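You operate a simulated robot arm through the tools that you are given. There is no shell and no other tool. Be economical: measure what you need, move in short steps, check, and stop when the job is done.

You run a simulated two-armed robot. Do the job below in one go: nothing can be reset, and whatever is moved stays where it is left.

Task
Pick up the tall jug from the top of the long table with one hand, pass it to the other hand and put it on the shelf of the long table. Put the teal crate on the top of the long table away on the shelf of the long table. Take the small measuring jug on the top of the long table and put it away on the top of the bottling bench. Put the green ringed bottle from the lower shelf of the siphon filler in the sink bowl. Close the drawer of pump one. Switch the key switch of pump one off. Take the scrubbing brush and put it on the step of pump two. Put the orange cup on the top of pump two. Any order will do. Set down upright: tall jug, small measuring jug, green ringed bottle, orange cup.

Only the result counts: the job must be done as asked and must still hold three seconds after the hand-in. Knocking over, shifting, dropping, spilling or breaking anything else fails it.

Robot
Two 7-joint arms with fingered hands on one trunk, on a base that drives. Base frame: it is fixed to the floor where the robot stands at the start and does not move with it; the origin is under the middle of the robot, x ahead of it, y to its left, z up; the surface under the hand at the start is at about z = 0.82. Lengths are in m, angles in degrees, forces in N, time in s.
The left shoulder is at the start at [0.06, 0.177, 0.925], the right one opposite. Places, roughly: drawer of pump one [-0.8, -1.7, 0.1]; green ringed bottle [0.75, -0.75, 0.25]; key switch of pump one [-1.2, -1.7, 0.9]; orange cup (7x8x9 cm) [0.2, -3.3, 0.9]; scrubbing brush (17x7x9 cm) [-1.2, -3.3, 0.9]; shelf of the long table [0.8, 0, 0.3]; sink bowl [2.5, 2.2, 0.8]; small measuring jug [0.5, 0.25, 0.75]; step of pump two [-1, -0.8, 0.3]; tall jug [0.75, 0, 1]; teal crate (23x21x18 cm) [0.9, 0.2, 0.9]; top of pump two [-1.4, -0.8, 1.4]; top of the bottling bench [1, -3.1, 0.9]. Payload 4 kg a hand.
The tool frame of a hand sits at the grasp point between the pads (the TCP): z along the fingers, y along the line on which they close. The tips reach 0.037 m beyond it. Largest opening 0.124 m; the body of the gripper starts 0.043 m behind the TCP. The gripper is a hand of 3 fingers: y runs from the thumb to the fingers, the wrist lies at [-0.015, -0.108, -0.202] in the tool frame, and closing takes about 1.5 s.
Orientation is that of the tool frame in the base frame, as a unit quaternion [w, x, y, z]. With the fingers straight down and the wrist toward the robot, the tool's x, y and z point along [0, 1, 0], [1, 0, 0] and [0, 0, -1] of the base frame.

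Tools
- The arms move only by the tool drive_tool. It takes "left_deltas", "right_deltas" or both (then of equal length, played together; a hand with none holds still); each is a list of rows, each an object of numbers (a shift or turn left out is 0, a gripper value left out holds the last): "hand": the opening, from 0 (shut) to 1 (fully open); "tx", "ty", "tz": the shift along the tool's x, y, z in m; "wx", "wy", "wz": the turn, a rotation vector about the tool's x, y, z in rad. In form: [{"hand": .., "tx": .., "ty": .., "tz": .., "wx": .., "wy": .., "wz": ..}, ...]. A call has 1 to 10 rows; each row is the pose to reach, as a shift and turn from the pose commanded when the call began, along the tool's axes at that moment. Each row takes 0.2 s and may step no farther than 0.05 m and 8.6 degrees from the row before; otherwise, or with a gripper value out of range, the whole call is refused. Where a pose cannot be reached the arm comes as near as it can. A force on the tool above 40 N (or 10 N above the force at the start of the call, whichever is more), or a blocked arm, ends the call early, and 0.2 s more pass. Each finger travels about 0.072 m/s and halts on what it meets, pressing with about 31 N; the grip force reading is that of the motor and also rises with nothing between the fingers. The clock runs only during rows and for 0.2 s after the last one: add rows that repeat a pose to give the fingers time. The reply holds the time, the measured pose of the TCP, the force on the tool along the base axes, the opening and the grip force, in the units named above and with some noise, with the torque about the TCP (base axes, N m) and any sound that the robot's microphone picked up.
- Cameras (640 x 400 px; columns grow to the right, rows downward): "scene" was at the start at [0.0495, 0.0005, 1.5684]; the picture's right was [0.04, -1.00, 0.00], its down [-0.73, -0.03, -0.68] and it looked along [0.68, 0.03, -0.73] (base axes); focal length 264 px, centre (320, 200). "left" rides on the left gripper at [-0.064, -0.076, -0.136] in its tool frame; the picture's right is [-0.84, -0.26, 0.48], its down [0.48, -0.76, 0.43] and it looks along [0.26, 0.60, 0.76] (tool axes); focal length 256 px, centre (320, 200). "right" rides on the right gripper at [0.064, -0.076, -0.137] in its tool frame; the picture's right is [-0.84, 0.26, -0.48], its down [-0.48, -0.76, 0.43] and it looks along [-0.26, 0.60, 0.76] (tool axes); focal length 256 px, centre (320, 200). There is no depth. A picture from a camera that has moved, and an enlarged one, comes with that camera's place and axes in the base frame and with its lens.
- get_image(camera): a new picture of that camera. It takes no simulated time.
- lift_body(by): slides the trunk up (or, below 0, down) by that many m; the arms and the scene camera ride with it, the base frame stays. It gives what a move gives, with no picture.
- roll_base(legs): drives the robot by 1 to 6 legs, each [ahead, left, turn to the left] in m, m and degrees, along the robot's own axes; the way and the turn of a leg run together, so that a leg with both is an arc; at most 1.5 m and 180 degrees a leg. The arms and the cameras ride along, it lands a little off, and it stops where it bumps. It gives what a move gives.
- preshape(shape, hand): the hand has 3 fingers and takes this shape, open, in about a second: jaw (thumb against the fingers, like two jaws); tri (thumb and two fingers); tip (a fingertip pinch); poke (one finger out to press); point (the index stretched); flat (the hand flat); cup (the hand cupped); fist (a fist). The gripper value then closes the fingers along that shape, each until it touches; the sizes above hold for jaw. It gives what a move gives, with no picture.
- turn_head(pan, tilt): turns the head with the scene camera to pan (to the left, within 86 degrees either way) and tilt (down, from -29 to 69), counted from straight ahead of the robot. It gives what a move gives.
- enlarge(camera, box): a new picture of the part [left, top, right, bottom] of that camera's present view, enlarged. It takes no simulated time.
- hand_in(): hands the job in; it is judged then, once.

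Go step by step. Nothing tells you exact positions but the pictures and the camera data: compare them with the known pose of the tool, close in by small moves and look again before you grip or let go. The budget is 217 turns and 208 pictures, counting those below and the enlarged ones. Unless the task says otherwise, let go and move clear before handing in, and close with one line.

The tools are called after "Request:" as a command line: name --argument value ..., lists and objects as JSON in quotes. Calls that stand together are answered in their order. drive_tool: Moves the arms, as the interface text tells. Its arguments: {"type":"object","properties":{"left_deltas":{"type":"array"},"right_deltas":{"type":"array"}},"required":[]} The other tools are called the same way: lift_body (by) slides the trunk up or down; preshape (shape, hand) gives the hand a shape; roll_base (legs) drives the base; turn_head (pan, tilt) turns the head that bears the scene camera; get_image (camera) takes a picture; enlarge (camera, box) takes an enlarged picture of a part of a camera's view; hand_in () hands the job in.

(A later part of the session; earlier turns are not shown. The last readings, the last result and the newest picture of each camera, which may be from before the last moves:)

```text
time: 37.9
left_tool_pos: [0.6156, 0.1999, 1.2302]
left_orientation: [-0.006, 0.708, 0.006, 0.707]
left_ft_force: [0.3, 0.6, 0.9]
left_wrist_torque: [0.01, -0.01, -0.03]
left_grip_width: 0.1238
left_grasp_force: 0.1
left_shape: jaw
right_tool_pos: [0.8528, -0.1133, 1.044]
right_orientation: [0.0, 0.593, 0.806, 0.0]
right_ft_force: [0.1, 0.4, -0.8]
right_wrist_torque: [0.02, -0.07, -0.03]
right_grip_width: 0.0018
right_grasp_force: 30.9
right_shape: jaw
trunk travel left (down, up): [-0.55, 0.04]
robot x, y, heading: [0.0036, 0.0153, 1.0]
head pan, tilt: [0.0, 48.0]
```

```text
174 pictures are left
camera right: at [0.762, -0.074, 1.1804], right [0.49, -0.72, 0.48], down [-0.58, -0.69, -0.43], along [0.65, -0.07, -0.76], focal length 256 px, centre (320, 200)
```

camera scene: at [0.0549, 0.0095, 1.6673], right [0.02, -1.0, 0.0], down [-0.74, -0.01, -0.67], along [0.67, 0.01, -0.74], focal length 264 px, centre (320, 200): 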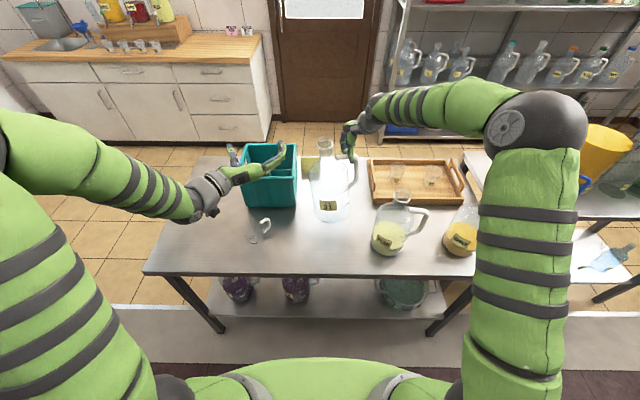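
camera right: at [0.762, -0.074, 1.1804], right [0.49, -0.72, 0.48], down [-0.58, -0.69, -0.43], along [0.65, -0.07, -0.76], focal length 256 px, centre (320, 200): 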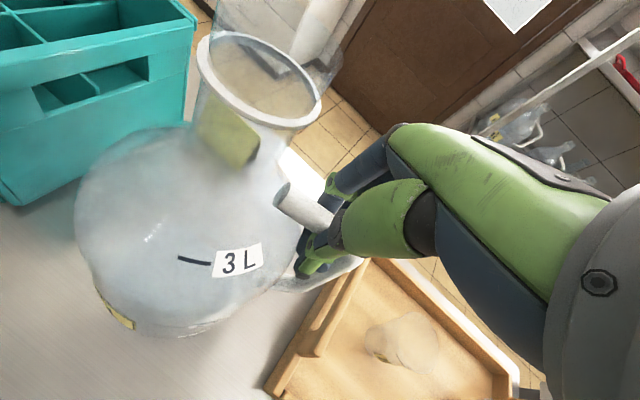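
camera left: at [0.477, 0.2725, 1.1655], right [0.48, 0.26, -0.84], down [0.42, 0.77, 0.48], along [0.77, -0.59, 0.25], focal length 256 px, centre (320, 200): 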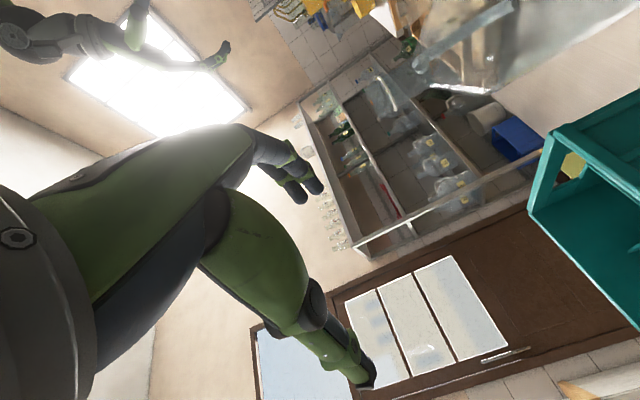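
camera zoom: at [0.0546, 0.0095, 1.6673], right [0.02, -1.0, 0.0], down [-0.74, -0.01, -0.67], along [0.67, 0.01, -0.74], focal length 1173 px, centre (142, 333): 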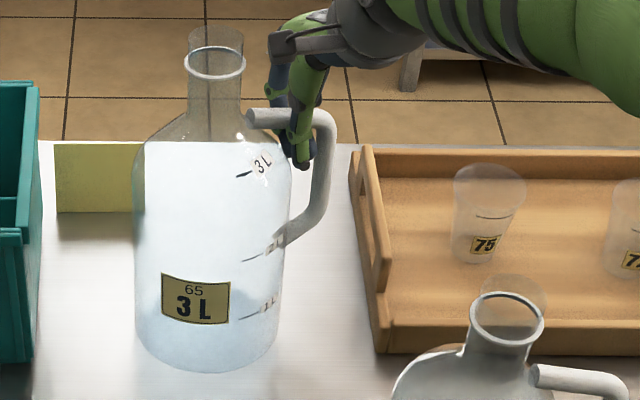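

The fingertips have closed under the bar, caging it. I'll lift a few cm and see how the jug hangs.

Request:
drive_tool --right_deltas '[{"tz": -0.01}, {"tz": -0.02}, {"tz": -0.03}, {"tz": -0.04}, {"tz": -0.04}]'

Request:
enlarge --camera "scene" --box '[310, 115, 406, 215]'

Request:
get_image --camera "right"

```text
time: 39.1
left_tool_pos: [0.6152, 0.1993, 1.2295]
left_orientation: [-0.006, 0.707, 0.005, 0.707]
left_ft_force: [0.6, -0.6, -1.1]
left_wrist_torque: [0.03, 0.03, -0.01]
left_grip_width: 0.1238
left_grasp_force: 0.0
left_shape: jaw
right_tool_pos: [0.8539, -0.1126, 1.0818]
right_orientation: [0.0, 0.593, 0.805, 0.0]
right_ft_force: [0.8, 0.7, -1.4]
right_wrist_torque: [-0.08, -0.01, 0.01]
right_grip_width: 0.002
right_grasp_force: 31.0
right_shape: jaw
trunk travel left (down, up): [-0.55, 0.04]
robot x, y, heading: [0.002, 0.0137, 0.8]
head pan, tilt: [0.0, 48.0]
```

```text
4.00 times, centred on (358, 165) of scene
camera zoom: at [0.0547, 0.0095, 1.6673], right [0.02, -1.0, 0.0], down [-0.74, -0.01, -0.67], along [0.67, 0.01, -0.74], focal length 1056 px, centre (168, 340)
```

zoom: 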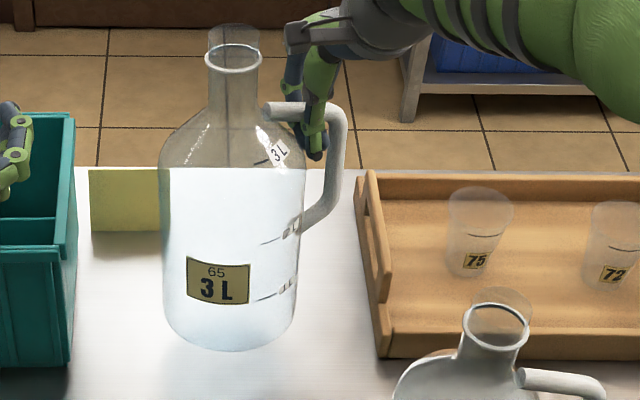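

```text
172 pictures are left
camera right: at [0.7627, -0.0733, 1.2195], right [0.49, -0.72, 0.48], down [-0.58, -0.69, -0.43], along [0.65, -0.07, -0.76], focal length 256 px, centre (320, 200)
```

right: 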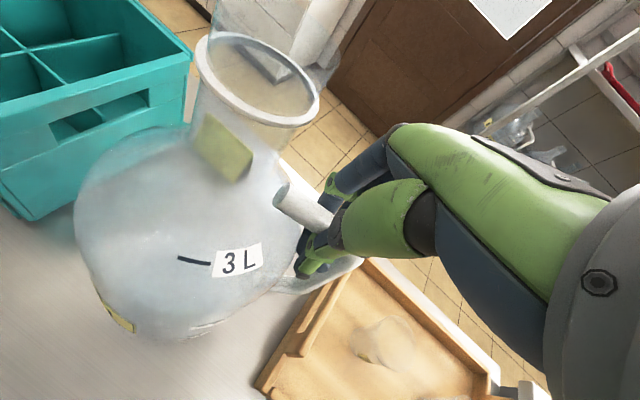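

The jug is held upright and is light. I'll lift it higher, bring it nearer and yaw so the handle faces away, leaving the neck free for the left hand.

Request:
drive_tool --right_deltas '[{"tz": -0.03}, {"tz": -0.06, "wz": -0.1, "tx": 0.01, "ty": -0.005}, {"tz": -0.09, "wz": -0.2, "tx": 0.02, "ty": -0.011}, {"tz": -0.118, "wz": -0.3, "tx": 0.03, "ty": -0.017}, {"tz": -0.118, "wz": -0.4, "tx": 0.042, "ty": -0.023}, {"tz": -0.118, "wz": -0.5, "tx": 0.054, "ty": -0.029}, {"tz": -0.118, "wz": -0.625, "tx": 0.066, "ty": -0.035}, {"tz": -0.118, "wz": -0.75, "tx": 0.077, "ty": -0.04}, {"tz": -0.118, "wz": -0.873, "tx": 0.0864, "ty": -0.0454}, {"tz": -0.118, "wz": -0.873, "tx": 0.0864, "ty": -0.0454}]'

Request:
get_image --camera "scene"

Request:
get_image --camera "right"

Request:
get_image --camera "left"

```text
time: 41.3
left_tool_pos: [0.6153, 0.199, 1.2296]
left_orientation: [-0.005, 0.707, 0.006, 0.707]
left_ft_force: [-0.2, 0.3, -0.1]
left_wrist_torque: [-0.01, 0.0, 0.01]
left_grip_width: 0.1236
left_grasp_force: 0.1
left_shape: jaw
right_tool_pos: [0.7838, -0.0447, 1.2025]
right_orientation: [0.0, 0.195, 0.981, 0.001]
right_ft_force: [0.1, 0.1, -0.9]
right_wrist_torque: [-0.04, -0.09, -0.01]
right_grip_width: 0.0016
right_grasp_force: 30.9
right_shape: jaw
trunk travel left (down, up): [-0.55, 0.04]
robot x, y, heading: [0.006, 0.0055, 1.0]
head pan, tilt: [0.0, 48.0]
```

```text
171 pictures are left
camera scene: at [0.0545, 0.0095, 1.6673], right [0.02, -1.0, 0.0], down [-0.74, -0.01, -0.67], along [0.67, 0.01, -0.74], focal length 264 px, centre (320, 200)
```

scene: 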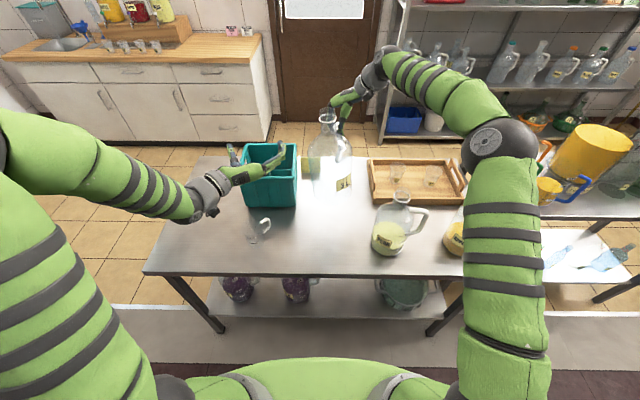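

```text
170 pictures are left
camera right: at [0.6966, -0.0891, 1.3393], right [0.87, -0.08, 0.48], down [0.15, -0.89, -0.43], along [0.47, 0.45, -0.76], focal length 256 px, centre (320, 200)
```

right: 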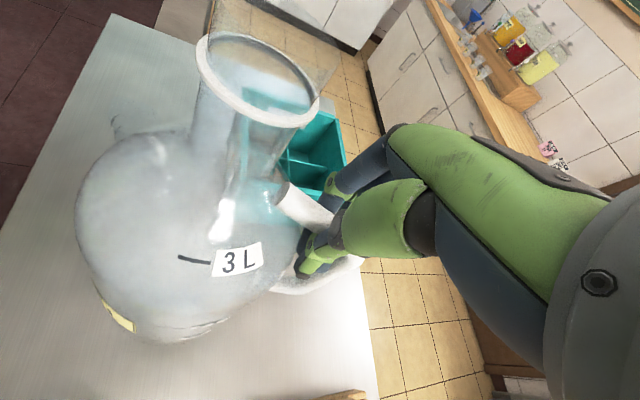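

```text
169 pictures are left
camera left: at [0.4771, 0.2724, 1.1655], right [0.48, 0.26, -0.84], down [0.42, 0.77, 0.48], along [0.77, -0.59, 0.25], focal length 256 px, centre (320, 200)
```

left: 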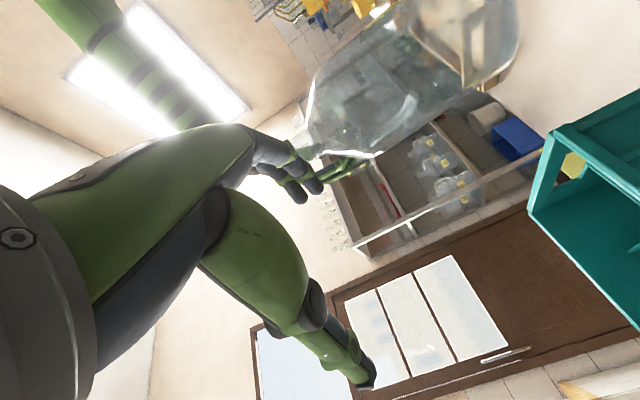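

The jug is steady, with its neck around (0.71, −0.01, 1.28). I'll zoom to fix the neck position before bringing in the left hand.

Request:
enlarge --camera "scene" --box '[280, 90, 376, 200]'

```text
3.64 times, centred on (328, 145) of scene
camera zoom: at [0.0545, 0.0095, 1.6673], right [0.02, -1.0, 0.0], down [-0.74, -0.01, -0.67], along [0.67, 0.01, -0.74], focal length 960 px, centre (291, 400)
```

zoom: 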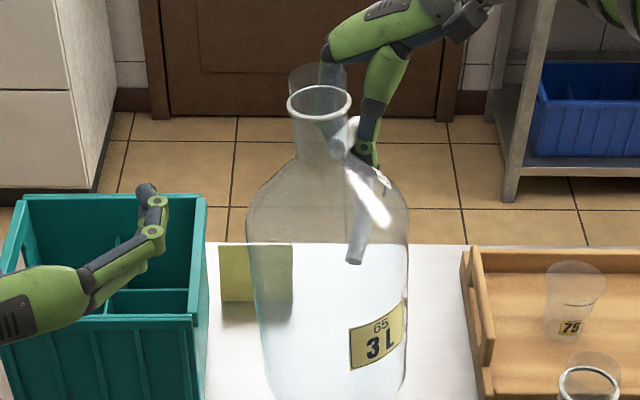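

The neck is at (0.715, −0.002, 1.274). I'll bring the left hand to a pre-grasp, yawed 32° right, 12 cm short of the neck.

Request:
drive_tool --left_deltas '[{"tx": 0.016, "ty": 0.035, "wx": -0.14}, {"tx": 0.016, "ty": 0.07, "wx": -0.28}, {"tx": 0.016, "ty": 0.105, "wx": -0.42}, {"tx": 0.016, "ty": 0.141, "tz": -0.005, "wx": -0.56}, {"tx": 0.016, "ty": 0.141, "tz": -0.005, "wx": -0.56}]'

Request:
enlarge --camera "scene" --box '[260, 80, 388, 200]'

Request:
get_image --camera "left"

```text
time: 42.5
left_tool_pos: [0.6115, 0.0572, 1.2469]
left_orientation: [0.19, 0.681, -0.191, 0.681]
left_ft_force: [0.1, -0.4, 0.0]
left_wrist_torque: [0.03, 0.01, 0.02]
left_grip_width: 0.1236
left_grasp_force: 0.1
left_shape: jaw
right_tool_pos: [0.7837, -0.0456, 1.2034]
right_orientation: [-0.001, 0.196, 0.981, 0.001]
right_ft_force: [-0.7, 0.4, -0.7]
right_wrist_torque: [-0.05, -0.08, 0.0]
right_grip_width: 0.0016
right_grasp_force: 31.3
right_shape: jaw
trunk travel left (down, up): [-0.55, 0.04]
robot x, y, heading: [0.0075, 0.0116, 0.7]
head pan, tilt: [0.0, 48.0]
```

```text
3.33 times, centred on (324, 140) of scene
camera zoom: at [0.0542, 0.0097, 1.6674], right [0.02, -1.0, 0.0], down [-0.74, -0.01, -0.67], along [0.67, 0.01, -0.74], focal length 880 px, centre (307, 400)
```

zoom: 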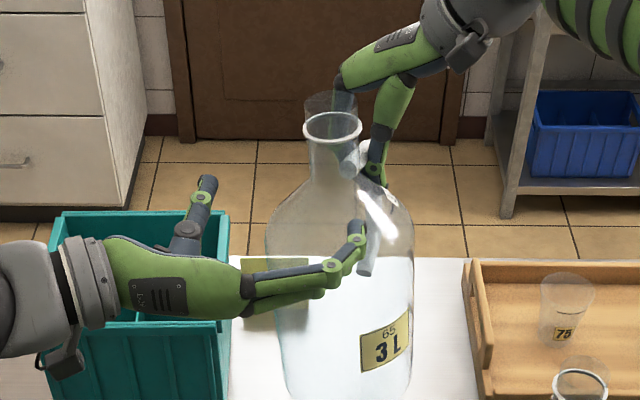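

```text
166 pictures are left
camera left: at [0.5339, 0.1933, 1.1828], right [0.55, -0.03, -0.84], down [0.77, 0.42, 0.48], along [0.34, -0.91, 0.26], focal length 256 px, centre (320, 200)
```

left: 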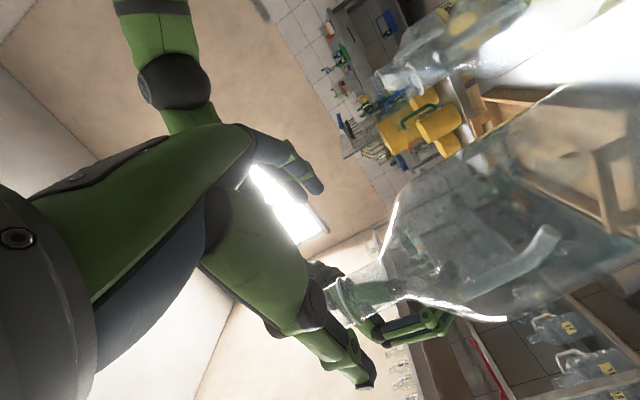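

Aligned. Advancing 11 cm so the neck sits between the pads, then closing the left hand.

Request:
drive_tool --left_deltas '[{"tz": 0.04}, {"tz": 0.08}, {"tz": 0.111, "ty": -0.003}, {"tz": 0.111, "ty": -0.003}]'

Request:
enlarge --camera "scene" --box '[260, 80, 388, 200]'

Request:
get_image --camera "left"

```text
time: 43.5
left_tool_pos: [0.7081, 0.0043, 1.2461]
left_orientation: [0.19, 0.682, -0.191, 0.68]
left_ft_force: [0.7, -0.1, -0.1]
left_wrist_torque: [0.01, 0.0, -0.02]
left_grip_width: 0.1234
left_grasp_force: 0.0
left_shape: jaw
right_tool_pos: [0.7839, -0.0445, 1.2019]
right_orientation: [0.001, 0.196, 0.981, 0.0]
right_ft_force: [0.2, 0.3, -0.6]
right_wrist_torque: [-0.06, -0.07, -0.02]
right_grip_width: 0.0016
right_grasp_force: 30.9
right_shape: jaw
trunk travel left (down, up): [-0.55, 0.04]
robot x, y, heading: [0.0058, 0.0107, 0.6]
head pan, tilt: [0.0, 48.0]
```

```text
3.33 times, centred on (324, 140) of scene
camera zoom: at [0.0543, 0.0096, 1.6674], right [0.02, -1.0, 0.0], down [-0.74, -0.01, -0.67], along [0.67, 0.01, -0.74], focal length 880 px, centre (307, 400)
```

zoom: 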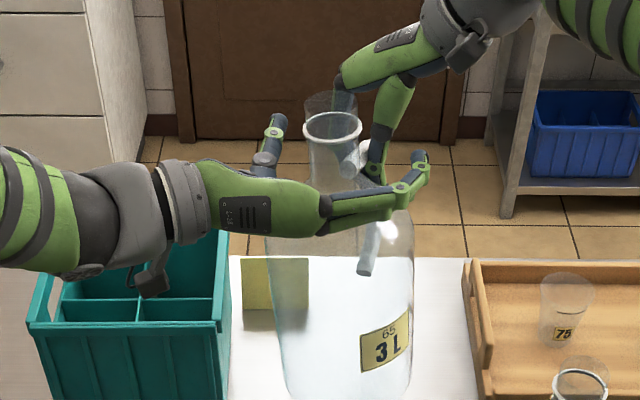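

```text
164 pictures are left
camera left: at [0.6307, 0.1385, 1.1824], right [0.55, -0.03, -0.84], down [0.77, 0.43, 0.48], along [0.34, -0.9, 0.26], focal length 256 px, centre (320, 200)
```

left: 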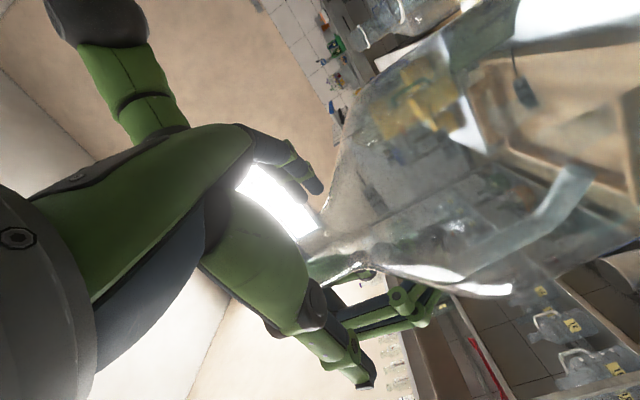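

Request:
drive_tool --left_deltas '[{"hand": 0}, {"hand": 0}, {"hand": 0}, {"hand": 0}, {"hand": 0}, {"hand": 0}, {"hand": 0}]'

Request:
enlarge --camera "scene" --box '[260, 80, 388, 200]'

```text
time: 45.1
left_tool_pos: [0.7095, 0.0043, 1.2451]
left_orientation: [0.189, 0.682, -0.19, 0.68]
left_ft_force: [8.1, 0.9, -1.9]
left_wrist_torque: [0.05, -0.05, 0.04]
left_grip_width: 0.0563
left_grasp_force: 30.6
left_shape: jaw
right_tool_pos: [0.785, -0.0443, 1.2032]
right_orientation: [0.0, 0.196, 0.981, 0.0]
right_ft_force: [-8.2, 1.0, 0.8]
right_wrist_torque: [0.07, -0.16, 0.35]
right_grip_width: 0.0018
right_grasp_force: 31.2
right_shape: jaw
trunk travel left (down, up): [-0.55, 0.04]
robot x, y, heading: [0.0051, 0.0123, 0.8]
head pan, tilt: [0.0, 48.0]
```

```text
3.33 times, centred on (324, 140) of scene
camera zoom: at [0.0547, 0.0095, 1.6673], right [0.02, -1.0, 0.0], down [-0.74, -0.01, -0.67], along [0.67, 0.01, -0.74], focal length 880 px, centre (307, 400)
```

zoom: 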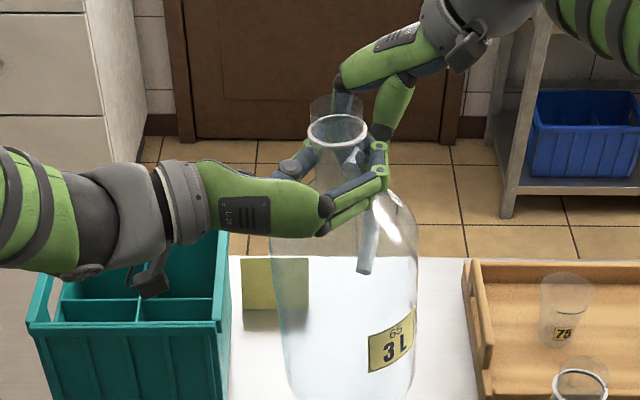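

The left hand holds the neck (56 mm). I'll open the right hand and lift it clear.

Request:
drive_tool --right_deltas '[{"hand": 0.5}, {"hand": 0.5}, {"hand": 0.5}, {"hand": 0.5}, {"hand": 0.5, "tz": -0.04}, {"tz": -0.08}, {"tz": -0.12}]'

Request:
enlarge --camera "scene" --box '[240, 60, 400, 220]'

```text
time: 46.7
left_tool_pos: [0.7098, 0.0038, 1.2457]
left_orientation: [0.19, 0.681, -0.19, 0.681]
left_ft_force: [0.3, 0.4, 0.4]
left_wrist_torque: [0.05, 0.01, -0.02]
left_grip_width: 0.0567
left_grasp_force: 31.1
left_shape: jaw
right_tool_pos: [0.784, -0.0415, 1.3206]
right_orientation: [0.0, 0.196, 0.981, -0.001]
right_ft_force: [0.3, 0.4, 0.4]
right_wrist_torque: [-0.03, -0.01, 0.02]
right_grip_width: 0.0616
right_grasp_force: 0.0
right_shape: jaw
trunk travel left (down, up): [-0.55, 0.04]
robot x, y, heading: [0.0058, 0.0095, 0.8]
head pan, tilt: [0.0, 48.0]
```

```text
2.50 times, centred on (320, 140) of scene
camera zoom: at [0.0547, 0.0103, 1.6673], right [0.02, -1.0, 0.0], down [-0.74, -0.01, -0.67], along [0.67, 0.01, -0.74], focal length 660 px, centre (320, 350)
```

zoom: 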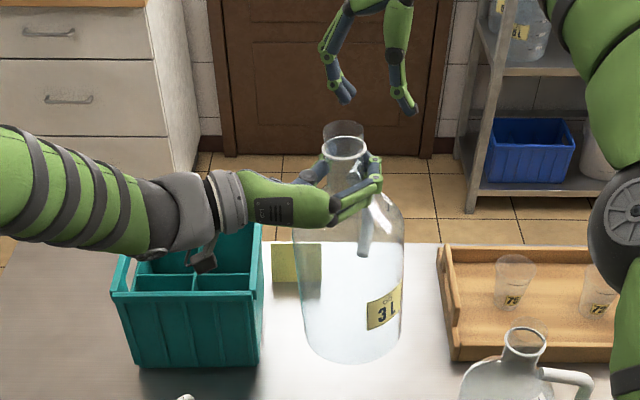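

The handover worked. I'll back away from the table, then straighten the left hand and tuck in the right.

Request:
roll_base --legs '[[-0.55, 0, 0]]'

Request:
drive_tool --left_deltas '[{"wx": 0.07}, {"wx": 0.14}, {"wx": 0.21}, {"wx": 0.28}, {"wx": 0.35}, {"wx": 0.42}, {"wx": 0.49}, {"wx": 0.56}, {"wx": 0.56}, {"wx": 0.56}]' --right_deltas '[{"wz": 0.1, "tz": -0.0}, {"wz": 0.2, "tx": -0.03}, {"wz": 0.3, "tx": -0.06, "ty": -0.03}, {"wz": 0.4, "tx": -0.09, "ty": -0.06}, {"wz": 0.5, "tx": -0.12, "ty": -0.09}, {"wz": 0.6, "tx": -0.15, "ty": -0.12}, {"wz": 0.7, "tx": -0.18, "ty": -0.15}, {"wz": 0.8, "tx": -0.21, "ty": -0.18}, {"wz": 0.9, "tx": -0.23, "ty": -0.2}, {"wz": 0.9, "tx": -0.25, "ty": -0.22}]'

Request:
lift_body --by -0.4

Request:
get_image --camera "scene"

```text
time: 49.9
left_tool_pos: [0.1621, -0.0096, 1.2466]
left_orientation: [0.193, 0.681, -0.193, 0.68]
left_ft_force: [0.4, 0.6, 0.5]
left_wrist_torque: [0.03, 0.03, 0.03]
left_grip_width: 0.0565
left_grasp_force: 31.2
left_shape: jaw
right_tool_pos: [0.2366, -0.0567, 1.3207]
right_orientation: [0.001, 0.2, 0.98, 0.0]
right_ft_force: [-0.3, 0.7, 0.1]
right_wrist_torque: [0.01, -0.02, 0.04]
right_grip_width: 0.0618
right_grasp_force: 0.1
right_shape: jaw
trunk travel left (down, up): [-0.55, 0.04]
robot x, y, heading: [-0.5389, 0.0054, 0.4]
head pan, tilt: [0.0, 48.0]
```

```text
time: 52.1
left_tool_pos: [0.1623, -0.0112, 1.2469]
left_orientation: [-0.002, 0.707, 0.002, 0.708]
left_ft_force: [-0.2, -0.3, -1.4]
left_wrist_torque: [-0.04, 0.11, 0.04]
left_grip_width: 0.0569
left_grasp_force: 30.6
left_shape: jaw
right_tool_pos: [0.2962, -0.3492, 1.2952]
right_orientation: [0.0, 0.599, 0.801, 0.001]
right_ft_force: [-0.5, -0.1, 1.0]
right_wrist_torque: [0.05, -0.04, 0.0]
right_grip_width: 0.062
right_grasp_force: 0.1
right_shape: jaw
right hand out of reach, approached as far as the arm can: row 3, 4, 5, 6, 7, 8, 9, 10
trunk travel left (down, up): [-0.55, 0.04]
robot x, y, heading: [-0.541, 0.0041, 0.5]
head pan, tilt: [0.0, 48.0]
```

```text
time: 55.9
left_tool_pos: [0.1647, -0.0088, 0.8468]
left_orientation: [-0.003, 0.707, 0.002, 0.707]
left_ft_force: [-0.3, 0.7, -0.9]
left_wrist_torque: [0.02, -0.02, 0.01]
left_grip_width: 0.0571
left_grasp_force: 30.9
left_shape: jaw
right_tool_pos: [0.3, -0.3466, 0.895]
right_orientation: [0.001, 0.597, 0.802, 0.0]
right_ft_force: [0.3, 0.5, -0.2]
right_wrist_torque: [0.0, -0.02, -0.01]
right_grip_width: 0.0619
right_grasp_force: 0.1
right_shape: jaw
trunk travel left (down, up): [-0.15, 0.44]
robot x, y, heading: [-0.5434, 0.0079, 0.4]
head pan, tilt: [0.0, 48.0]
```

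```text
161 pictures are left
camera scene: at [-0.4911, 0.0029, 1.2674], right [0.01, -1.0, 0.0], down [-0.74, -0.01, -0.67], along [0.67, 0.0, -0.74], focal length 264 px, centre (320, 200)
```

scene: 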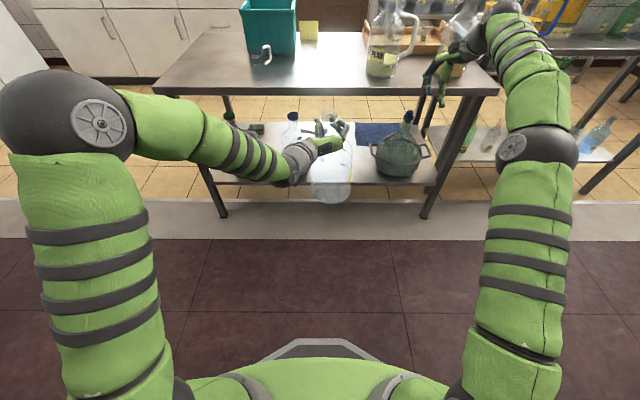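

Next I'll tuck in the right hand, lower the left, and check the jug is level before driving it in.

Request:
drive_tool --right_deltas '[{"ty": -0.041, "tx": 0.012}, {"ty": -0.082, "tx": 0.024}, {"ty": -0.123, "tx": 0.036}, {"ty": -0.164, "tx": 0.048}, {"ty": -0.205, "tx": 0.06}, {"ty": -0.246, "tx": 0.072}, {"ty": -0.287, "tx": 0.086}]' --left_deltas '[{"tx": -0.012}, {"tx": -0.024}, {"tx": -0.036}, {"tx": -0.048}, {"tx": -0.06}, {"tx": -0.072}, {"tx": -0.085}]'

Request:
lift_body --by -0.15

Request:
turn_head --pan 0 --tilt 35

Request:
get_image --camera "scene"

Request:
get_image --camera "right"

```text
time: 57.5
left_tool_pos: [0.1662, -0.0101, 0.7612]
left_orientation: [-0.003, 0.707, 0.003, 0.707]
left_ft_force: [-0.1, -0.3, -0.7]
left_wrist_torque: [0.02, 0.0, 0.01]
left_grip_width: 0.0573
left_grasp_force: 30.8
left_shape: jaw
right_tool_pos: [0.0014, -0.3498, 0.8925]
right_orientation: [-0.001, 0.598, 0.802, -0.001]
right_ft_force: [0.7, -0.5, -1.1]
right_wrist_torque: [0.01, 0.0, -0.02]
right_grip_width: 0.062
right_grasp_force: 0.1
right_shape: jaw
trunk travel left (down, up): [-0.15, 0.44]
robot x, y, heading: [-0.5398, 0.0039, 0.6]
head pan, tilt: [0.0, 48.0]
```

```text
time: 59.3
left_tool_pos: [0.1658, -0.0105, 0.6109]
left_orientation: [-0.003, 0.707, 0.003, 0.707]
left_ft_force: [-0.1, -0.3, -0.9]
left_wrist_torque: [0.0, 0.01, 0.03]
left_grip_width: 0.0571
left_grasp_force: 30.7
left_shape: jaw
right_tool_pos: [0.0011, -0.3508, 0.7437]
right_orientation: [0.0, 0.598, 0.802, -0.001]
right_ft_force: [0.1, 0.4, -0.3]
right_wrist_torque: [0.02, 0.0, -0.01]
right_grip_width: 0.062
right_grasp_force: 0.1
right_shape: jaw
trunk travel left (down, up): [0.0, 0.59]
robot x, y, heading: [-0.5419, 0.0062, 0.5]
head pan, tilt: [0.0, 48.0]
```

```text
time: 60.0
left_tool_pos: [0.1645, -0.0113, 0.611]
left_orientation: [-0.003, 0.707, 0.002, 0.707]
left_ft_force: [-0.7, -0.4, -1.8]
left_wrist_torque: [0.01, -0.01, 0.0]
left_grip_width: 0.0572
left_grasp_force: 31.1
left_shape: jaw
right_tool_pos: [-0.0002, -0.3506, 0.7423]
right_orientation: [0.0, 0.597, 0.802, 0.0]
right_ft_force: [0.0, -0.5, -0.3]
right_wrist_torque: [-0.01, 0.0, 0.01]
right_grip_width: 0.0622
right_grasp_force: 0.0
right_shape: jaw
trunk travel left (down, up): [0.0, 0.59]
robot x, y, heading: [-0.5397, 0.0079, 0.5]
head pan, tilt: [0.0, 35.0]
```

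```text
160 pictures are left
camera scene: at [-0.4819, 0.0029, 1.1363], right [0.01, -1.0, 0.0], down [-0.57, 0.0, -0.82], along [0.82, 0.01, -0.57], focal length 264 px, centre (320, 200)
```

scene: 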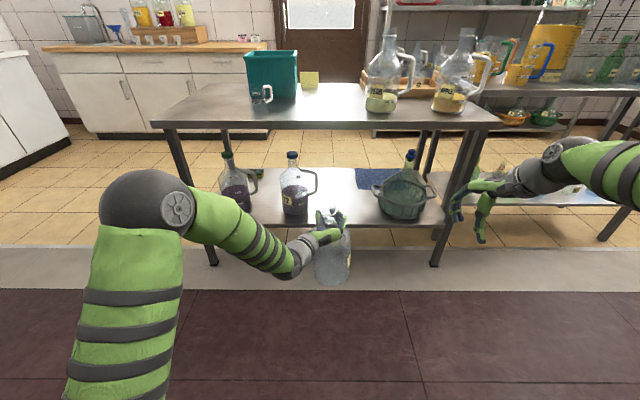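

```text
159 pictures are left
camera right: at [-0.0902, -0.3087, 0.88], right [0.48, -0.73, 0.48], down [-0.59, -0.68, -0.43], along [0.65, -0.07, -0.76], focal length 256 px, centre (320, 200)
```

right: 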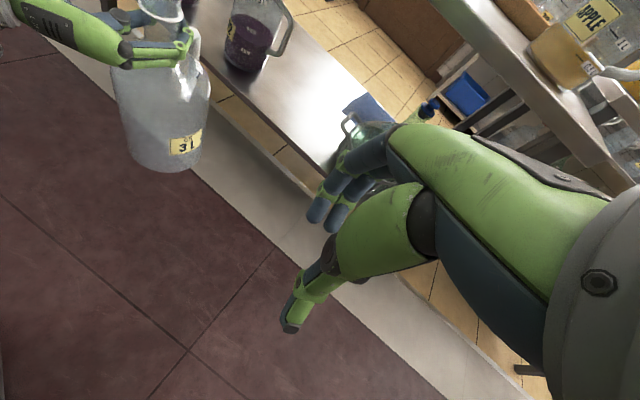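

Request:
enlarge --camera "scene" --box '[270, 180, 400, 300]'

Request:
enlarge --camera "right" --box '[60, 0, 280, 190]'

```text
3.33 times, centred on (335, 240) of scene
camera zoom: at [-0.4819, 0.0029, 1.1363], right [0.01, -1.0, 0.0], down [-0.57, 0.0, -0.82], along [0.82, 0.01, -0.57], focal length 880 px, centre (270, 67)
```

zoom: 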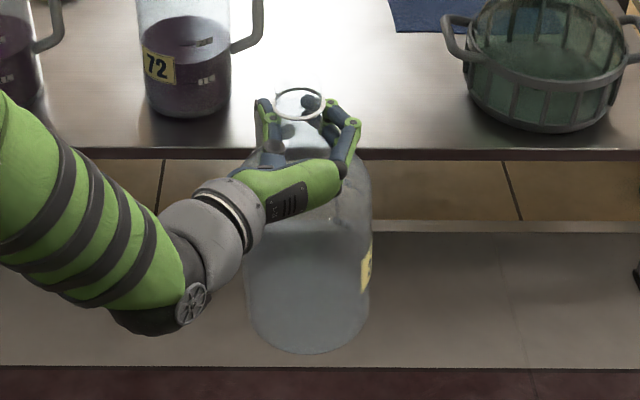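

```text
2.11 times, centred on (170, 95) of right
camera zoom: at [-0.0902, -0.3087, 0.88], right [0.48, -0.73, 0.48], down [-0.59, -0.68, -0.43], along [0.65, -0.07, -0.76], focal length 539 px, centre (636, 421)
```

zoom: 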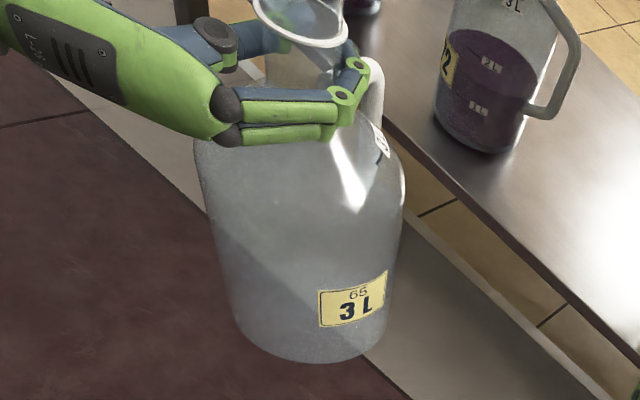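

The jug tilts about 3°, so I'll correct that with small wrist turns and drive it into the free gap between jug 72 and the demijohn.

Request:
drive_tool --left_deltas '[{"wz": 0.024, "wy": -0.023}, {"wz": 0.048, "wy": -0.047}, {"wz": 0.048, "wy": -0.047}]'

Request:
roll_base --legs '[[0.3, -0.1, 0]]'

Request:
turn_head --pan 0 --tilt 45

Request:
get_image --camera "scene"

```text
time: 60.8
left_tool_pos: [0.1661, -0.011, 0.6106]
left_orientation: [-0.02, 0.723, -0.015, 0.69]
left_ft_force: [0.1, 0.0, -1.6]
left_wrist_torque: [0.02, 0.01, 0.01]
left_grip_width: 0.0573
left_grasp_force: 30.9
left_shape: jaw
right_tool_pos: [0.0016, -0.3501, 0.7428]
right_orientation: [0.001, 0.597, 0.802, 0.0]
right_ft_force: [0.5, 0.1, 0.3]
right_wrist_torque: [-0.01, -0.03, -0.02]
right_grip_width: 0.0622
right_grasp_force: 0.1
right_shape: jaw
trunk travel left (down, up): [0.0, 0.59]
robot x, y, heading: [-0.5399, 0.0058, 0.4]
head pan, tilt: [0.0, 35.0]
```

```text
time: 63.0
left_tool_pos: [0.4708, -0.108, 0.6112]
left_orientation: [-0.02, 0.723, -0.013, 0.69]
left_ft_force: [-0.8, -0.1, -0.9]
left_wrist_torque: [-0.02, 0.0, 0.0]
left_grip_width: 0.0572
left_grasp_force: 31.0
left_shape: jaw
right_tool_pos: [0.3068, -0.447, 0.7426]
right_orientation: [0.0, 0.597, 0.802, 0.0]
right_ft_force: [0.1, 0.2, 0.2]
right_wrist_torque: [0.0, 0.03, 0.01]
right_grip_width: 0.062
right_grasp_force: 0.1
right_shape: jaw
trunk travel left (down, up): [0.0, 0.59]
robot x, y, heading: [-0.2352, -0.0924, 0.7]
head pan, tilt: [0.0, 35.0]
```

```text
time: 63.7
left_tool_pos: [0.4704, -0.1078, 0.611]
left_orientation: [-0.021, 0.724, -0.013, 0.69]
left_ft_force: [-0.5, 0.1, -1.4]
left_wrist_torque: [0.02, 0.0, -0.02]
left_grip_width: 0.0574
left_grasp_force: 30.7
left_shape: jaw
right_tool_pos: [0.306, -0.4472, 0.7435]
right_orientation: [0.0, 0.598, 0.802, 0.0]
right_ft_force: [-0.2, -0.4, -0.9]
right_wrist_torque: [0.02, 0.01, -0.01]
right_grip_width: 0.0618
right_grasp_force: 0.1
right_shape: jaw
trunk travel left (down, up): [0.0, 0.59]
robot x, y, heading: [-0.2374, -0.0933, 0.6]
head pan, tilt: [0.0, 45.0]
```

```text
156 pictures are left
camera scene: at [-0.1835, -0.0956, 1.1216], right [0.01, -1.0, 0.0], down [-0.71, -0.01, -0.71], along [0.71, 0.01, -0.71], focal length 264 px, centre (320, 200)
```

scene: 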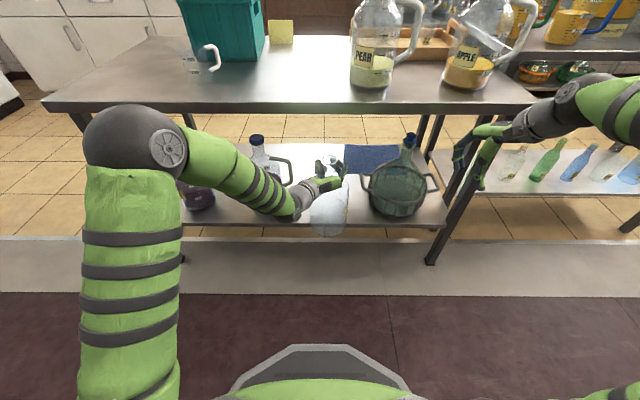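

Clearances look fine. I'll extend the left arm 13 cm further to sit the jug over the gap.

Request:
drive_tool --left_deltas '[{"tz": 0.045}, {"tz": 0.09}, {"tz": 0.135}, {"tz": 0.135}]'

Request:
enlarge --camera "scene" --box '[230, 110, 450, 260]'

```text
time: 64.7
left_tool_pos: [0.6064, -0.1056, 0.6059]
left_orientation: [-0.021, 0.724, -0.013, 0.689]
left_ft_force: [-0.5, 1.0, -0.7]
left_wrist_torque: [-0.01, -0.01, -0.01]
left_grip_width: 0.0571
left_grasp_force: 30.6
left_shape: jaw
right_tool_pos: [0.3071, -0.4471, 0.7427]
right_orientation: [0.0, 0.597, 0.802, 0.0]
right_ft_force: [1.1, 0.3, -0.7]
right_wrist_torque: [0.0, 0.02, -0.02]
right_grip_width: 0.062
right_grasp_force: 0.1
right_shape: jaw
trunk travel left (down, up): [0.0, 0.59]
robot x, y, heading: [-0.2334, -0.0929, 0.3]
head pan, tilt: [0.0, 45.0]
```

```text
2.67 times, centred on (340, 185) of scene
camera zoom: at [-0.1834, -0.0956, 1.1215], right [0.01, -1.0, 0.0], down [-0.71, -0.01, -0.71], along [0.71, 0.01, -0.71], focal length 704 px, centre (267, 240)
```

zoom: 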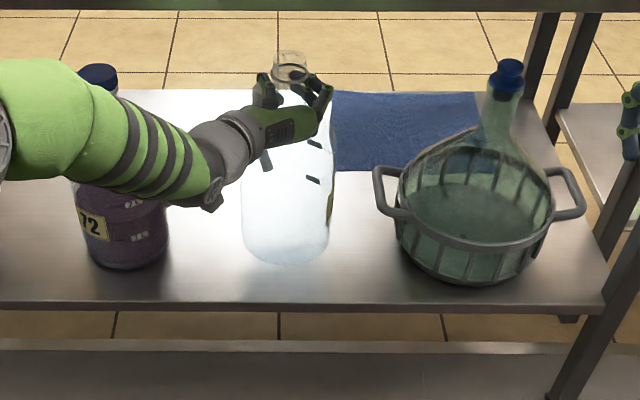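

Well placed. Lowering slowly until contact.

Request:
drive_tool --left_deltas '[{"tx": -0.01}, {"tx": -0.02}, {"tx": -0.027}, {"tx": -0.031}, {"tx": -0.035}]'

Request:
enlarge --camera "scene" --box '[230, 110, 450, 260]'

```text
time: 65.9
left_tool_pos: [0.6034, -0.1052, 0.5707]
left_orientation: [-0.021, 0.723, -0.013, 0.69]
left_ft_force: [0.2, -0.2, -0.6]
left_wrist_torque: [0.02, -0.01, 0.04]
left_grip_width: 0.0573
left_grasp_force: 30.5
left_shape: jaw
right_tool_pos: [0.3074, -0.447, 0.743]
right_orientation: [0.0, 0.597, 0.802, 0.0]
right_ft_force: [-0.6, 0.0, -0.1]
right_wrist_torque: [-0.03, 0.02, 0.01]
right_grip_width: 0.0617
right_grasp_force: 0.0
right_shape: jaw
trunk travel left (down, up): [0.0, 0.59]
robot x, y, heading: [-0.2364, -0.093, 0.8]
head pan, tilt: [0.0, 45.0]
```

```text
2.67 times, centred on (340, 185) of scene
camera zoom: at [-0.1835, -0.0956, 1.1215], right [0.01, -1.0, 0.0], down [-0.71, -0.01, -0.71], along [0.71, 0.01, -0.71], focal length 704 px, centre (267, 240)
```

zoom: 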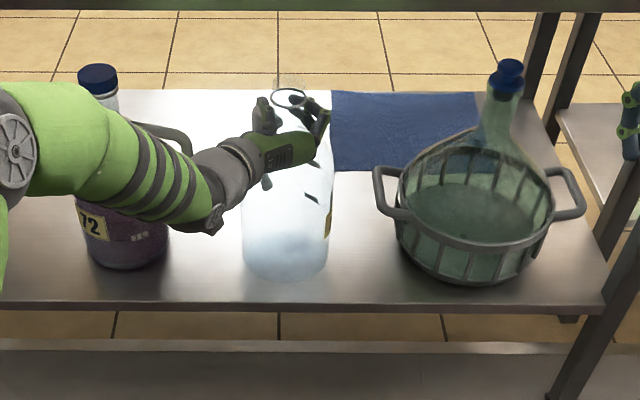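

No contact yet; continuing in small steps.

Request:
drive_tool --left_deltas '[{"tx": -0.004}, {"tx": -0.008}, {"tx": -0.012}]'

Request:
drive_tool --left_deltas '[{"tx": -0.003}, {"tx": -0.006}]'

Request:
enlarge --camera "scene" --box '[230, 110, 450, 260]'

```text
time: 66.7
left_tool_pos: [0.6021, -0.1046, 0.5633]
left_orientation: [-0.018, 0.72, -0.011, 0.693]
left_ft_force: [-3.0, -1.1, 21.9]
left_wrist_torque: [-0.3, -0.21, -0.1]
left_grip_width: 0.0575
left_grasp_force: 30.7
left_shape: jaw
right_tool_pos: [0.3062, -0.447, 0.7438]
right_orientation: [0.001, 0.597, 0.802, 0.002]
right_ft_force: [0.3, 0.5, 0.5]
right_wrist_torque: [0.03, -0.01, 0.01]
right_grip_width: 0.0622
right_grasp_force: 0.1
right_shape: jaw
trunk travel left (down, up): [0.0, 0.59]
robot x, y, heading: [-0.2395, -0.0941, 0.7]
head pan, tilt: [0.0, 45.0]
```

```text
time: 67.3
left_tool_pos: [0.6031, -0.1048, 0.5561]
left_orientation: [-0.02, 0.721, -0.012, 0.693]
left_ft_force: [-0.2, -0.1, 27.8]
left_wrist_torque: [-0.46, -0.13, -0.13]
left_grip_width: 0.0393
left_grasp_force: 31.1
left_shape: jaw
right_tool_pos: [0.3047, -0.4464, 0.7442]
right_orientation: [0.001, 0.597, 0.802, 0.001]
right_ft_force: [-0.2, 0.5, 0.8]
right_wrist_torque: [0.03, -0.02, 0.01]
right_grip_width: 0.0621
right_grasp_force: 0.0
right_shape: jaw
trunk travel left (down, up): [0.0, 0.59]
robot x, y, heading: [-0.2361, -0.0938, 0.5]
head pan, tilt: [0.0, 45.0]
```

```text
2.67 times, centred on (340, 185) of scene
camera zoom: at [-0.1854, -0.0955, 1.1218], right [0.01, -1.0, 0.0], down [-0.71, -0.01, -0.71], along [0.71, 0.01, -0.71], focal length 704 px, centre (267, 240)
```

zoom: 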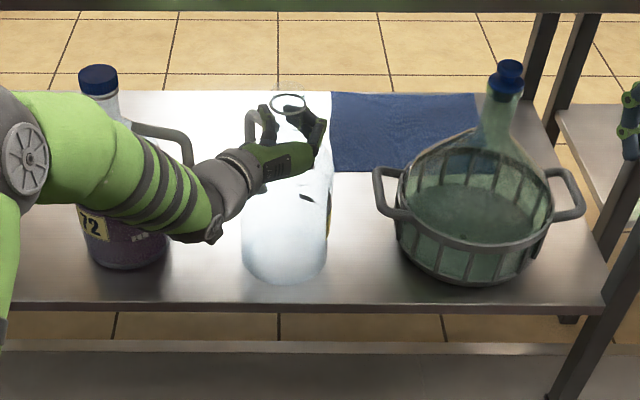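

Contact is made, with about 25 N of press. I'll ease up 8 mm, open, and withdraw straight back.

Request:
drive_tool --left_deltas '[{"tx": 0.006}, {"tx": 0.008, "hand": 1}, {"tx": 0.008, "hand": 1}, {"tx": 0.008, "hand": 1}, {"tx": 0.008, "hand": 1}, {"tx": 0.008, "hand": 1}, {"tx": 0.008, "hand": 1}]'

Request:
enlarge --camera "scene" --box '[230, 110, 450, 260]'

```text
time: 68.9
left_tool_pos: [0.604, -0.1041, 0.5601]
left_orientation: [-0.021, 0.723, -0.013, 0.69]
left_ft_force: [0.3, 0.4, 0.2]
left_wrist_torque: [-0.01, 0.02, 0.02]
left_grip_width: 0.1234
left_grasp_force: 0.0
left_shape: jaw
right_tool_pos: [0.3083, -0.447, 0.7447]
right_orientation: [0.0, 0.597, 0.802, 0.0]
right_ft_force: [0.8, 0.2, -0.4]
right_wrist_torque: [0.0, 0.04, 0.02]
right_grip_width: 0.0622
right_grasp_force: 0.0
right_shape: jaw
trunk travel left (down, up): [0.0, 0.59]
robot x, y, heading: [-0.2368, -0.0929, 0.5]
head pan, tilt: [0.0, 45.0]
```

```text
2.67 times, centred on (340, 185) of scene
camera zoom: at [-0.1835, -0.0956, 1.1215], right [0.01, -1.0, 0.0], down [-0.71, -0.01, -0.71], along [0.71, 0.01, -0.71], focal length 704 px, centre (267, 240)
```

zoom: 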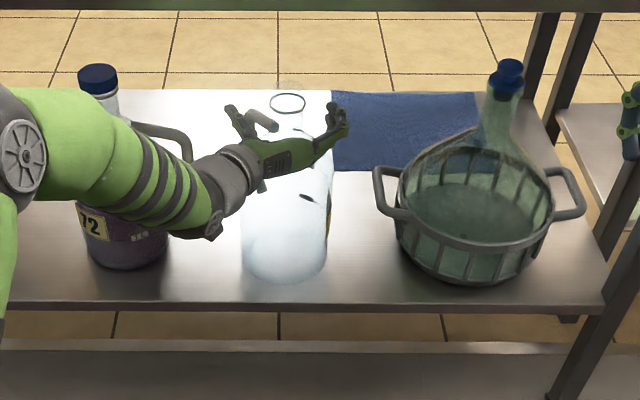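

Request:
drive_tool --left_deltas '[{"tz": -0.02}, {"tz": -0.04}, {"tz": -0.08}, {"tz": -0.12}, {"tz": -0.16}, {"tz": -0.2}]'

Request:
enlarge --camera "scene" --box '[230, 110, 450, 260]'

```text
time: 70.3
left_tool_pos: [0.4034, -0.1078, 0.5713]
left_orientation: [-0.021, 0.724, -0.013, 0.689]
left_ft_force: [-0.3, -0.1, -0.2]
left_wrist_torque: [-0.01, -0.02, 0.04]
left_grip_width: 0.1238
left_grasp_force: 0.0
left_shape: jaw
right_tool_pos: [0.3067, -0.4467, 0.7426]
right_orientation: [0.0, 0.597, 0.802, 0.0]
right_ft_force: [0.7, 0.0, -0.1]
right_wrist_torque: [-0.01, 0.01, -0.02]
right_grip_width: 0.0623
right_grasp_force: 0.1
right_shape: jaw
trunk travel left (down, up): [0.0, 0.59]
robot x, y, heading: [-0.2339, -0.0915, 0.8]
head pan, tilt: [0.0, 45.0]
```

```text
2.67 times, centred on (340, 185) of scene
camera zoom: at [-0.1834, -0.0956, 1.1215], right [0.01, -1.0, 0.0], down [-0.71, -0.01, -0.71], along [0.71, 0.01, -0.71], focal length 704 px, centre (267, 240)
```

zoom: 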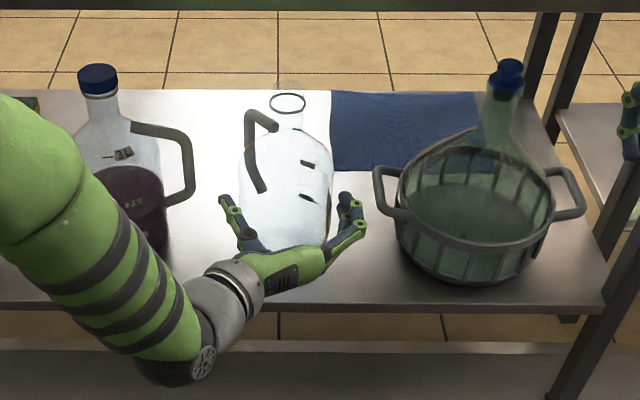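

The tall jug stands upright on the shelf. Next is the small measuring jug: back off, raise the trunk and turn the left hand to point down.

Request:
roll_base --legs '[[-0.35, 0.1, 0]]'

Request:
lift_body --by 0.4

Request:
lift_body --by 0.1

Request:
drive_tool --left_deltas '[{"wx": 0.084, "wy": -0.084, "wz": -0.084, "tx": 0.02}, {"wx": 0.168, "wy": -0.168, "wz": -0.168, "tx": 0.04}, {"wx": 0.252, "wy": -0.252, "wz": -0.252, "tx": 0.06}, {"wx": 0.336, "wy": -0.336, "wz": -0.336, "tx": 0.08}, {"wx": 0.42, "wy": -0.42, "wz": -0.42, "tx": 0.08, "ty": -0.03}, {"wx": 0.504, "wy": -0.504, "wz": -0.504, "tx": 0.08, "ty": -0.06}, {"wx": 0.588, "wy": -0.588, "wz": -0.588, "tx": 0.08, "ty": -0.1}, {"wx": 0.672, "wy": -0.672, "wz": -0.672, "tx": 0.08, "ty": -0.14}, {"wx": 0.756, "wy": -0.756, "wz": -0.756, "tx": 0.08, "ty": -0.18}, {"wx": 0.84, "wy": -0.84, "wz": -0.84, "tx": 0.08, "ty": -0.22}]'

Request:
drive_tool --left_deltas '[{"wx": 0.083, "wy": -0.083, "wz": -0.083}, {"wx": 0.166, "wy": -0.166, "wz": -0.166}, {"wx": 0.249, "wy": -0.249, "wz": -0.249}, {"wx": 0.332, "wy": -0.332, "wz": -0.332}, {"wx": 0.369, "wy": -0.369, "wz": -0.369}]'

Request:
get_image --camera "scene"

```text
time: 72.6
left_tool_pos: [0.0813, -0.021, 0.5703]
left_orientation: [-0.02, 0.724, -0.014, 0.69]
left_ft_force: [-0.4, -0.1, -0.4]
left_wrist_torque: [0.01, 0.01, -0.01]
left_grip_width: 0.1239
left_grasp_force: 0.0
left_shape: jaw
right_tool_pos: [-0.0169, -0.359, 0.7431]
right_orientation: [-0.001, 0.598, 0.802, 0.0]
right_ft_force: [0.0, 0.6, 0.3]
right_wrist_torque: [-0.02, 0.0, 0.01]
right_grip_width: 0.0623
right_grasp_force: 0.0
right_shape: jaw
trunk travel left (down, up): [0.0, 0.59]
robot x, y, heading: [-0.5567, -0.0033, 0.5]
head pan, tilt: [0.0, 45.0]
```

```text
time: 76.4
left_tool_pos: [0.082, -0.0208, 0.9706]
left_orientation: [-0.019, 0.724, -0.014, 0.689]
left_ft_force: [-0.1, -0.9, 0.2]
left_wrist_torque: [0.01, 0.03, 0.02]
left_grip_width: 0.1236
left_grasp_force: 0.2
left_shape: jaw
right_tool_pos: [-0.0159, -0.36, 1.1434]
right_orientation: [0.0, 0.598, 0.802, 0.0]
right_ft_force: [-0.1, 0.3, 0.0]
right_wrist_torque: [0.02, 0.0, 0.0]
right_grip_width: 0.0619
right_grasp_force: 0.1
right_shape: jaw
trunk travel left (down, up): [-0.4, 0.19]
robot x, y, heading: [-0.5544, -0.0056, 0.4]
head pan, tilt: [0.0, 45.0]
```

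```text
time: 77.8
left_tool_pos: [0.0816, -0.0202, 1.0704]
left_orientation: [-0.021, 0.723, -0.014, 0.69]
left_ft_force: [0.4, -0.3, -0.3]
left_wrist_torque: [0.0, -0.03, 0.01]
left_grip_width: 0.1237
left_grasp_force: 0.0
left_shape: jaw
right_tool_pos: [-0.016, -0.36, 1.2426]
right_orientation: [0.0, 0.598, 0.802, 0.0]
right_ft_force: [0.3, 0.2, 0.1]
right_wrist_torque: [0.0, -0.02, 0.0]
right_grip_width: 0.0623
right_grasp_force: 0.1
right_shape: jaw
trunk travel left (down, up): [-0.5, 0.09]
robot x, y, heading: [-0.5576, -0.0063, 0.5]
head pan, tilt: [0.0, 45.0]
```

```text
time: 80.0
left_tool_pos: [0.0842, 0.1966, 1.1587]
left_orientation: [-0.032, 0.803, 0.54, 0.25]
left_ft_force: [0.4, 0.9, -0.7]
left_wrist_torque: [0.03, -0.01, -0.03]
left_grip_width: 0.1236
left_grasp_force: 0.1
left_shape: jaw
right_tool_pos: [-0.017, -0.3597, 1.2431]
right_orientation: [-0.001, 0.598, 0.802, -0.001]
right_ft_force: [0.0, -0.4, 0.5]
right_wrist_torque: [0.0, 0.01, -0.01]
right_grip_width: 0.062
right_grasp_force: 0.0
right_shape: jaw
trunk travel left (down, up): [-0.5, 0.09]
robot x, y, heading: [-0.5506, -0.0019, 0.7]
head pan, tilt: [0.0, 45.0]
```

```text
time: 81.2
left_tool_pos: [0.0833, 0.1945, 1.1621]
left_orientation: [-0.034, 0.704, 0.709, -0.001]
left_ft_force: [0.2, -0.3, 0.3]
left_wrist_torque: [0.01, 0.0, 0.0]
left_grip_width: 0.1238
left_grasp_force: 0.1
left_shape: jaw
right_tool_pos: [-0.0163, -0.3602, 1.2427]
right_orientation: [0.0, 0.598, 0.802, 0.001]
right_ft_force: [0.1, 0.3, -0.4]
right_wrist_torque: [0.02, 0.0, 0.02]
right_grip_width: 0.062
right_grasp_force: 0.1
right_shape: jaw
trunk travel left (down, up): [-0.5, 0.09]
robot x, y, heading: [-0.5574, -0.0044, 0.4]
head pan, tilt: [0.0, 45.0]
```

```text
150 pictures are left
camera scene: at [-0.5054, -0.0078, 1.6215], right [0.01, -1.0, 0.0], down [-0.71, -0.01, -0.71], along [0.71, 0.01, -0.71], focal length 264 px, centre (320, 200)
```

scene: 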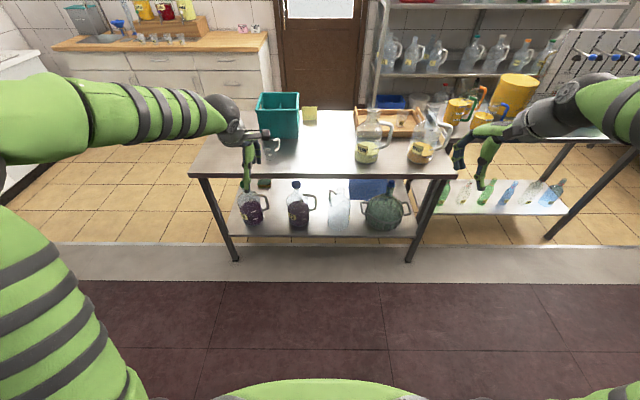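

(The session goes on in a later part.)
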